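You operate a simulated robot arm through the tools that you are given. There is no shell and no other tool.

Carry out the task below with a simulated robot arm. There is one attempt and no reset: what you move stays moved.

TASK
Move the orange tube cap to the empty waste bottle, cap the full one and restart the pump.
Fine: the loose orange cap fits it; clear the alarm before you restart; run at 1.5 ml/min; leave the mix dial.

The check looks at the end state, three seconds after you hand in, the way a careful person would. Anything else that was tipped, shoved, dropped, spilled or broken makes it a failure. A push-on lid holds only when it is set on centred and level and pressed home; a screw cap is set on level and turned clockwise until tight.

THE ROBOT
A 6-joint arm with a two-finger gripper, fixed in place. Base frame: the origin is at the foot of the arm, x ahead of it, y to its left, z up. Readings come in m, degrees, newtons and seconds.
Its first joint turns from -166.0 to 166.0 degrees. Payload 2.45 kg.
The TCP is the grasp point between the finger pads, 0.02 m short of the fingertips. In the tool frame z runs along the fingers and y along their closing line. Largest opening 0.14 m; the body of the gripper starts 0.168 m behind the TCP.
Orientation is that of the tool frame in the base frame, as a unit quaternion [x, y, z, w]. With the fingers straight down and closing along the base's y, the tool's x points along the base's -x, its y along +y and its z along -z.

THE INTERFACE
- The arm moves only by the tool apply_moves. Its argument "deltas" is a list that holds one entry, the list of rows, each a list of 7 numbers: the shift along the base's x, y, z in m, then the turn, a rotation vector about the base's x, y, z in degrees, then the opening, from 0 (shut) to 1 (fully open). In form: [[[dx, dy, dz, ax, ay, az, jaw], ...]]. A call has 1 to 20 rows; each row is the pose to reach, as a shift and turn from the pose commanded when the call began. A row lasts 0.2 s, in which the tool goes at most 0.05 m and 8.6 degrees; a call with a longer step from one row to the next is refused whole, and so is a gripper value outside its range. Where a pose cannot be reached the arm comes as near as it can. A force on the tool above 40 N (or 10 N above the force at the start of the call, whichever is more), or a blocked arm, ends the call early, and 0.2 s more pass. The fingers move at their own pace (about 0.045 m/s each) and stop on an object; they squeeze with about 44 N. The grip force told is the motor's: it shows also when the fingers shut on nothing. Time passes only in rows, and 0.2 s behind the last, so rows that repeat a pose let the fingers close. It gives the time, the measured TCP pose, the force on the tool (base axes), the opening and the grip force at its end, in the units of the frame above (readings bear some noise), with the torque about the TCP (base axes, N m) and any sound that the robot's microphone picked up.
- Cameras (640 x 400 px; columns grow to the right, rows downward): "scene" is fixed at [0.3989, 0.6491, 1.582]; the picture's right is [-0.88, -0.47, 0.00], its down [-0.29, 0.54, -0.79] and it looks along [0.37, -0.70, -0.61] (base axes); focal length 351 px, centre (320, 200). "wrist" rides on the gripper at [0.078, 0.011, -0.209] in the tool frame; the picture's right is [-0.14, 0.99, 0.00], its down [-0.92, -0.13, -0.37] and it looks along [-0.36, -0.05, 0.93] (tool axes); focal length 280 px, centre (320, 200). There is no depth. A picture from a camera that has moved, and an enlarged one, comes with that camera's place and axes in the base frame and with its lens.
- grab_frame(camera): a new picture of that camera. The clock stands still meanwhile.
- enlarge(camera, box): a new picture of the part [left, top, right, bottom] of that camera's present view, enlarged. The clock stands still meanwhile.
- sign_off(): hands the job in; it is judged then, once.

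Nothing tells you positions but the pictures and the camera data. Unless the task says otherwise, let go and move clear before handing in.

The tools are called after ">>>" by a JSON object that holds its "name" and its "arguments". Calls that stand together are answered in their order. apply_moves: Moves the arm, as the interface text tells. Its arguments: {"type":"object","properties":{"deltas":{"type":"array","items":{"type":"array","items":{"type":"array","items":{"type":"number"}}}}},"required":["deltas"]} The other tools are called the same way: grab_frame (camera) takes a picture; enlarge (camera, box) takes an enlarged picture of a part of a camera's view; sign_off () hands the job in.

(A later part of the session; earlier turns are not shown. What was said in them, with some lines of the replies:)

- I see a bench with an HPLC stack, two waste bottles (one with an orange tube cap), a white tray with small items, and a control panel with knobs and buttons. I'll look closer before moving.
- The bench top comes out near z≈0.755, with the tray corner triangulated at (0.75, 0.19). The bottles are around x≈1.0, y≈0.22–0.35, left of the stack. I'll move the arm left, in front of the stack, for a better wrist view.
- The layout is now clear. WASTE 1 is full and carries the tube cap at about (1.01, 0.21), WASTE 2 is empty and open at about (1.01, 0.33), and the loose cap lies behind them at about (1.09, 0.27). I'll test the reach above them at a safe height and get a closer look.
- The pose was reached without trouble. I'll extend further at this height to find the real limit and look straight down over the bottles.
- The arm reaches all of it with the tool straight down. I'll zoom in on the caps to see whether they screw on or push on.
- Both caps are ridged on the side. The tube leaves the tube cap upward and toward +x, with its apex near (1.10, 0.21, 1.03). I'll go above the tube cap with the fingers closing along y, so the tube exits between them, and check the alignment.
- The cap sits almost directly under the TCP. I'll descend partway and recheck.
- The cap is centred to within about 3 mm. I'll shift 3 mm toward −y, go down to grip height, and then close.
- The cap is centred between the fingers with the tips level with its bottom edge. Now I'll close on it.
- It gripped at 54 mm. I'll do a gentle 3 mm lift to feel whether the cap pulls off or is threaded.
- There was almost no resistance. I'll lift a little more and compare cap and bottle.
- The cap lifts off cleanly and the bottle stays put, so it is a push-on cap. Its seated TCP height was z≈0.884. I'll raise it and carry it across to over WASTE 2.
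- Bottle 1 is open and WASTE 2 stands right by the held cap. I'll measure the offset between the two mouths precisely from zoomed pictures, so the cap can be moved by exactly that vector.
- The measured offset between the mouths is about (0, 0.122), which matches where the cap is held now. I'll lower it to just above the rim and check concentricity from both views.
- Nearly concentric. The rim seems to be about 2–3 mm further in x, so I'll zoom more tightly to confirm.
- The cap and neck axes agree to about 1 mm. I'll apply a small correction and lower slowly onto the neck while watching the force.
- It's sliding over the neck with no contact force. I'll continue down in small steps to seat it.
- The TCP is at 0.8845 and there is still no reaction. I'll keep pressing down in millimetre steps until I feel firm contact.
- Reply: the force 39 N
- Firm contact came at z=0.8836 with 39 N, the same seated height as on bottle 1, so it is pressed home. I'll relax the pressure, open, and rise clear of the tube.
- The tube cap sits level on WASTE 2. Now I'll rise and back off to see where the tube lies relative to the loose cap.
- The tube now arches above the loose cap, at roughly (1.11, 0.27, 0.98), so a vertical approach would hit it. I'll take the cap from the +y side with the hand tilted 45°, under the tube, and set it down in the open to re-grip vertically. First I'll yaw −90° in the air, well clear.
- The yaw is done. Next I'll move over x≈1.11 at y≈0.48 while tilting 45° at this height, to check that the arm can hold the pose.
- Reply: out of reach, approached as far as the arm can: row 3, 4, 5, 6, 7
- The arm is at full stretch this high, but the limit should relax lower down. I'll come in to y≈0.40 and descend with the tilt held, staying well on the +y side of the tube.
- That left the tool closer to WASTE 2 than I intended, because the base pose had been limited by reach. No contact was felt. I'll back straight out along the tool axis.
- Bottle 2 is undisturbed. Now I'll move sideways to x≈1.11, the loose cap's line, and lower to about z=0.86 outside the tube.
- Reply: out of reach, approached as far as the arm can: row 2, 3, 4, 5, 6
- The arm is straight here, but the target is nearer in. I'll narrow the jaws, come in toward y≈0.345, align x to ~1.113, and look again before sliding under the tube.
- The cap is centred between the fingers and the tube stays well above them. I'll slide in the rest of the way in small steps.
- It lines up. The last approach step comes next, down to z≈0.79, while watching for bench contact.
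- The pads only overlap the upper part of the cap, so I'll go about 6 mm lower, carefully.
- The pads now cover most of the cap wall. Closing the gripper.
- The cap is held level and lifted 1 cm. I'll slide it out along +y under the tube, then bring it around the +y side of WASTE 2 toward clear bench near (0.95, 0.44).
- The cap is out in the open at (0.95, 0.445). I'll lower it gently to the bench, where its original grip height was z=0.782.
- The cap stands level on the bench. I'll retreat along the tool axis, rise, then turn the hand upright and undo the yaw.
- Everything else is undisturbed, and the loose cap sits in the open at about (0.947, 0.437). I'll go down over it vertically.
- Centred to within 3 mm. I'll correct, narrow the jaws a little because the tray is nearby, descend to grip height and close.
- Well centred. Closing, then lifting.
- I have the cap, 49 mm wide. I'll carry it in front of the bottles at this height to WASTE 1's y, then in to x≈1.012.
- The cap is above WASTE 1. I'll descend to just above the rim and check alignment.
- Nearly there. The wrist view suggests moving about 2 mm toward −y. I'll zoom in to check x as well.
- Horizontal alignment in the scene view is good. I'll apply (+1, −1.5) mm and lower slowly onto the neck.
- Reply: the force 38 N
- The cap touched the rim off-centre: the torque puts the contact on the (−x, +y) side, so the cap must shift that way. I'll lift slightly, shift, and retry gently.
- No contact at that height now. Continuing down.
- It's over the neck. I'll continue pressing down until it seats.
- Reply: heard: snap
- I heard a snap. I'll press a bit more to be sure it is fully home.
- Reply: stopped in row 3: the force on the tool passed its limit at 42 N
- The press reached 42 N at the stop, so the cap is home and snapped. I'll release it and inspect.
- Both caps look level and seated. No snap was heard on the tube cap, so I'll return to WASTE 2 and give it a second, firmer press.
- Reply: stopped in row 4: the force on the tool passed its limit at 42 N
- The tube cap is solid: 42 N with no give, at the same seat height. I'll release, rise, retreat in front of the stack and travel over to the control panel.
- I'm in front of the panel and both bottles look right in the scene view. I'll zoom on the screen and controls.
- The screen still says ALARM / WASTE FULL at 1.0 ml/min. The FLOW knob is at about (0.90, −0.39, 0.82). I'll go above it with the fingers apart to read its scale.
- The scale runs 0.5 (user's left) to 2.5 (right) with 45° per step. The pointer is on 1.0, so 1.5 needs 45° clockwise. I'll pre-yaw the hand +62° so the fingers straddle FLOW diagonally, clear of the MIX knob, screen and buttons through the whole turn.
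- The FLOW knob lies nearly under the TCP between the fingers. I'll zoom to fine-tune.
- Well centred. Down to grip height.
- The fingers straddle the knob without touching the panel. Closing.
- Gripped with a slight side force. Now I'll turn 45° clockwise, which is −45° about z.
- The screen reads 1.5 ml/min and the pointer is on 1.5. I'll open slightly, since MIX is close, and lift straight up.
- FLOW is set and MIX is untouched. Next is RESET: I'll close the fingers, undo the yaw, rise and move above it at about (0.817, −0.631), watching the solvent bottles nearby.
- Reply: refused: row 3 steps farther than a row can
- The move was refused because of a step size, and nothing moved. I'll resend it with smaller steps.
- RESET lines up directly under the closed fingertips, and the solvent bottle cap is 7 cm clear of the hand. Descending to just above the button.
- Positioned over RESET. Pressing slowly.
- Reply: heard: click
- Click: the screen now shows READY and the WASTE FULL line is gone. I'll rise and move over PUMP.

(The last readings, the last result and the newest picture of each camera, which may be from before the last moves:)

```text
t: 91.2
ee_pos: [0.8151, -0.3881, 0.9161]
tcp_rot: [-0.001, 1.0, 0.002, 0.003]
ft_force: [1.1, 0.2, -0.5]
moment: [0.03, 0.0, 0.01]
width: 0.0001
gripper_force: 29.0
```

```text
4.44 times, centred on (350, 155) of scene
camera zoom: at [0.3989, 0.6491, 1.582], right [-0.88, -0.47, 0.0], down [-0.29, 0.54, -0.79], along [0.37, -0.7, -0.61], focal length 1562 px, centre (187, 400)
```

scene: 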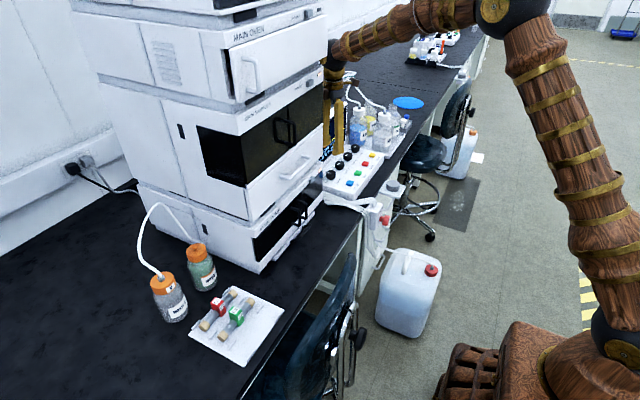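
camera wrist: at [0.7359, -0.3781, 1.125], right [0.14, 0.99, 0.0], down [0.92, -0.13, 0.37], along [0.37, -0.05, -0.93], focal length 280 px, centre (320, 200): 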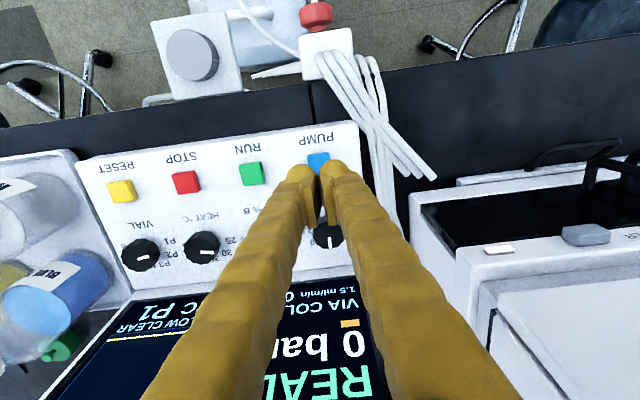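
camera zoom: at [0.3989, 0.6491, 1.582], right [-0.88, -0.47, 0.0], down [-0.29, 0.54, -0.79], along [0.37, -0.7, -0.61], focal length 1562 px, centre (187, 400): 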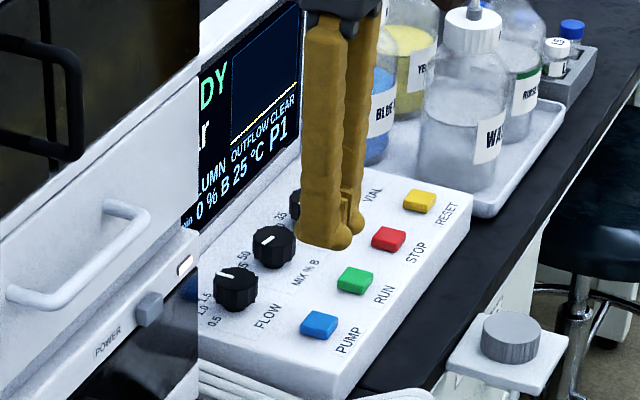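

READY at 1.5 ml/min, and PUMP is right below the fingertips. Descending and pressing it once.

>>> {"name": "apply_moves", "arguments": {"deltas": [[[0.002, 0, -0.03, 0, 0, 0, 0.0], [0.002, 0, -0.06, 0, 0, 0, 0.0], [0.002, 0, -0.075, 0, 0, 0, 0.0], [0.002, 0, -0.082, 0, 0, 0, 0.0], [0.002, 0, -0.086, 0, 0, 0, 0.0], [0.002, 0, -0.089, 0, 0, 0, 0.0]]]}}

>>> {"name": "enlarge", "arguments": {"camera": "scene", "box": [310, 110, 390, 200]}}

>>> {"name": "grab_frame", "arguments": {"camera": "wrist"}}

```text
t: 92.6
ee_pos: [0.8194, -0.3918, 0.8281]
tcp_rot: [0.0, 1.0, 0.002, 0.003]
ft_force: [-0.9, -0.6, 2.1]
moment: [-0.02, 0.02, 0.03]
width: 0.0059
gripper_force: 29.3
heard: click
```

```text
4.44 times, centred on (350, 155) of scene
camera zoom: at [0.3989, 0.6491, 1.582], right [-0.88, -0.47, 0.0], down [-0.29, 0.54, -0.79], along [0.37, -0.7, -0.61], focal length 1562 px, centre (187, 400)
```

zoom: 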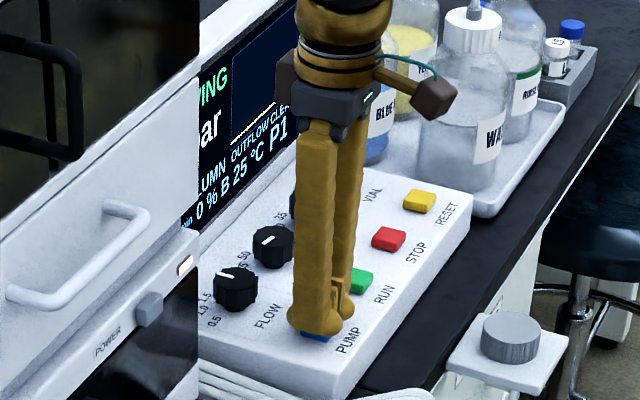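

```text
taken
camera wrist: at [0.7395, -0.3803, 1.0365], right [0.14, 0.99, 0.0], down [0.92, -0.13, 0.37], along [0.37, -0.05, -0.93], focal length 280 px, centre (320, 200)
```

wrist: 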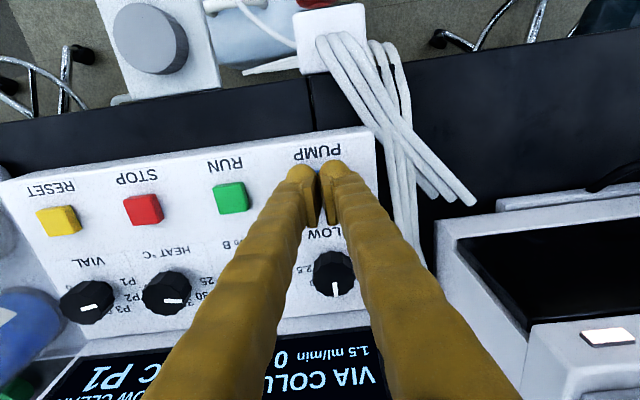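

Click: the status changed to "…WING", probably FLOWING. I'll rise clear and read the full screen.

>>> {"name": "apply_moves", "arguments": {"deltas": [[[0, 0, 0.03, 0, 0, 0, 0.0], [0, 0, 0.08, 0, 0, 0, 0.0], [-0.02, 0, 0.125, 0, 0, 0, 0.0], [-0.05, 0.0, 0.16, 0, 0, 0, 0.0], [-0.08, 0.0, 0.2, 0, 0, 0, 0.2], [-0.11, 0.0, 0.24, 0, 0, 0, 0.4], [-0.14, 0.0, 0.28, 0, 0, 0, 0.6], [-0.15, 0.0, 0.32, 0, 0, 0, 0.8], [-0.15, 0.0, 0.36, 0, 0, 0, 0.8], [-0.15, 0.0, 0.36, 0, 0, 0, 0.8]]]}}

>>> {"name": "grab_frame", "arguments": {"camera": "wrist"}}

>>> {"name": "enlarge", "arguments": {"camera": "wrist", "box": [260, 180, 400, 290]}}

>>> {"name": "grab_frame", "arguments": {"camera": "scene"}}

>>> {"name": "enlarge", "arguments": {"camera": "scene", "box": [120, 190, 240, 340]}}

```text
t: 94.8
ee_pos: [0.6698, -0.3907, 1.1871]
tcp_rot: [-0.001, 1.0, 0.002, 0.002]
ft_force: [-1.1, -0.2, 0.7]
moment: [-0.01, -0.01, -0.02]
width: 0.1122
gripper_force: 0.1
```

```text
taken
camera wrist: at [0.5884, -0.3792, 1.3974], right [0.14, 0.99, 0.0], down [0.92, -0.13, 0.37], along [0.37, -0.05, -0.93], focal length 280 px, centre (320, 200)
```

wrist: 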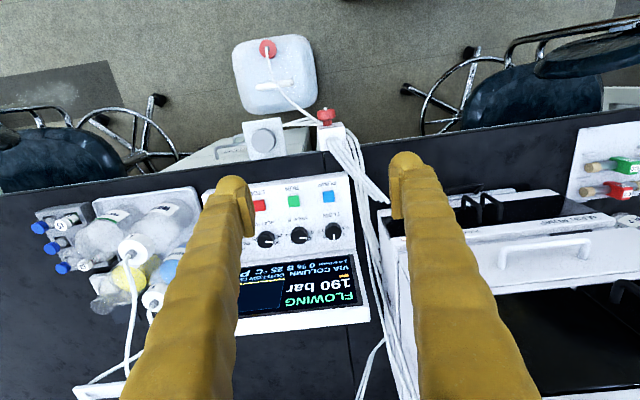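

```text
3.64 times, centred on (330, 235) of wrist
camera zoom: at [0.5884, -0.3792, 1.3974], right [0.14, 0.99, 0.0], down [0.92, -0.13, 0.37], along [0.37, -0.05, -0.93], focal length 1020 px, centre (284, 73)
```

zoom: 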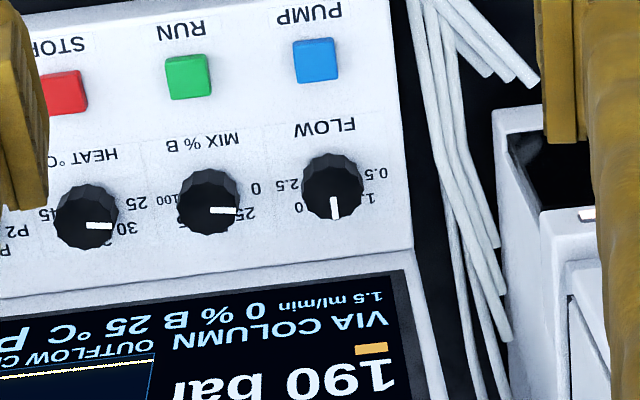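

```text
taken
```

scene: 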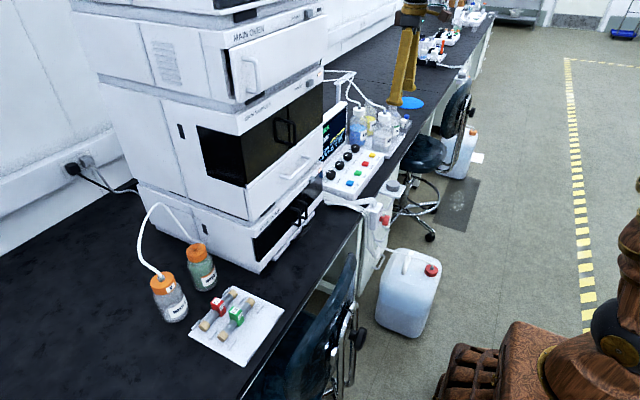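

```text
2.67 times, centred on (180, 265) of scene
camera zoom: at [0.3989, 0.6491, 1.582], right [-0.88, -0.47, 0.0], down [-0.29, 0.54, -0.79], along [0.37, -0.7, -0.61], focal length 937 px, centre (693, 27)
```

zoom: 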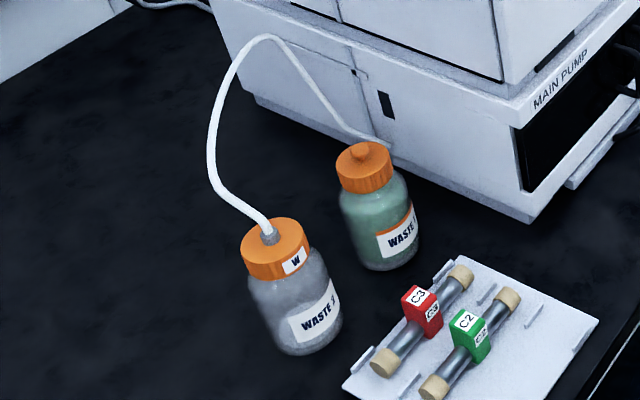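

FLOWING, 190 bar, 1.5 ml/min, 0 % B, and both caps are on. I'll wait a second to confirm no new alarm comes up.

>>> {"name": "apply_moves", "arguments": {"deltas": [[[0, 0, 0, 0, 0, 0, 0.8], [0, 0, 0, 0, 0, 0, 0.8], [0, 0, 0, 0, 0, 0, 0.8], [0, 0, 0, 0, 0, 0, 0.8], [0, 0, 0, 0, 0, 0, 0.8], [0, 0, 0, 0, 0, 0, 0.8], [0, 0, 0, 0, 0, 0, 0.8], [0, 0, 0, 0, 0, 0, 0.8], [0, 0, 0, 0, 0, 0, 0.8], [0, 0, 0, 0, 0, 0, 0.8]]]}}

>>> {"name": "enlarge", "arguments": {"camera": "wrist", "box": [230, 230, 390, 330]}}

>>> {"name": "enlarge", "arguments": {"camera": "scene", "box": [130, 210, 230, 330]}}

```text
t: 97.0
ee_pos: [0.6687, -0.3909, 1.1879]
tcp_rot: [0.0, 1.0, 0.002, 0.002]
ft_force: [0.3, 0.0, 0.3]
moment: [-0.01, 0.01, 0.01]
width: 0.112
gripper_force: 0.1
```

```text
4.00 times, centred on (310, 280) of wrist
camera zoom: at [0.5886, -0.3793, 1.397], right [0.14, 0.99, 0.0], down [0.92, -0.13, 0.37], along [0.37, -0.05, -0.93], focal length 1122 px, centre (360, -120)
```

zoom: 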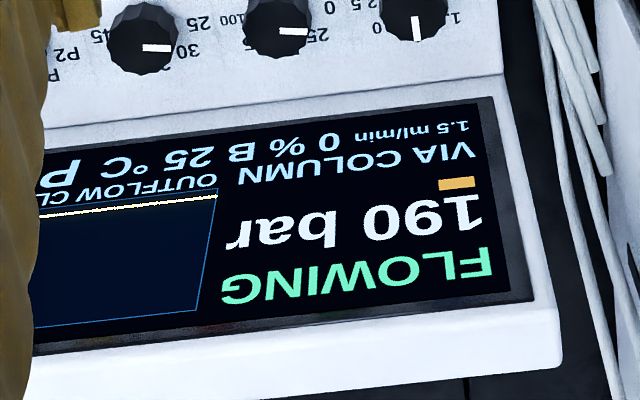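

```text
3.33 times, centred on (180, 270) of scene
camera zoom: at [0.3989, 0.6491, 1.582], right [-0.88, -0.47, 0.0], down [-0.29, 0.54, -0.79], along [0.37, -0.7, -0.61], focal length 1171 px, centre (787, -33)
```

zoom: 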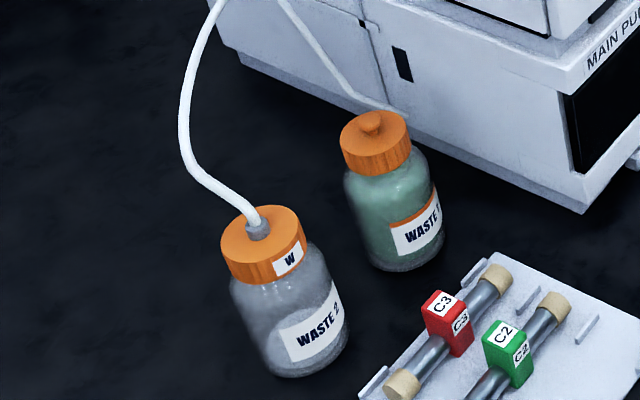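

Everything is steady: the pump is FLOWING at 190 bar and 1.5 ml/min with no alarm and MIX unchanged. The tube cap is seated on WASTE 2, the loose cap is snapped onto WASTE 1, and the arm is clear, so I'm handing in.

>>> {"name": "sign_off", "arguments": {}}

```text
The job is handed in.
```

The job is handed in. The pump is running again at 1.5 ml/min and both waste bottles are capped.

- **Tube cap:** the orange tube cap is on the empty bottle (WASTE 2). I pressed it down twice, the second time to 42 N. There was no snap, but it didn't move and sits at the same height as it did on WASTE 1.
- **Full bottle:** the loose orange cap is on WASTE 1 and snapped into place. On the first try it caught the rim at up to 37 N. I lifted it, shifted it about 2 mm and tried again. The bottle didn't appear to move.
- **Pump:** I turned FLOW from 1.0 to 1.5, pressed RESET, which cleared the alarm and showed READY, then pressed PUMP. Just before hand-in the screen read FLOWING, 190 bar, 1.5 ml/min, with no alarm.
- **Mix dial:** I didn't touch it, and the screen still shows 0 % B.

After the move, the tube arched over the loose cap. I pulled the cap out from under it and set it on open bench for a moment so I could grip it straight. Nothing else was tipped or moved as far as the pictures show.
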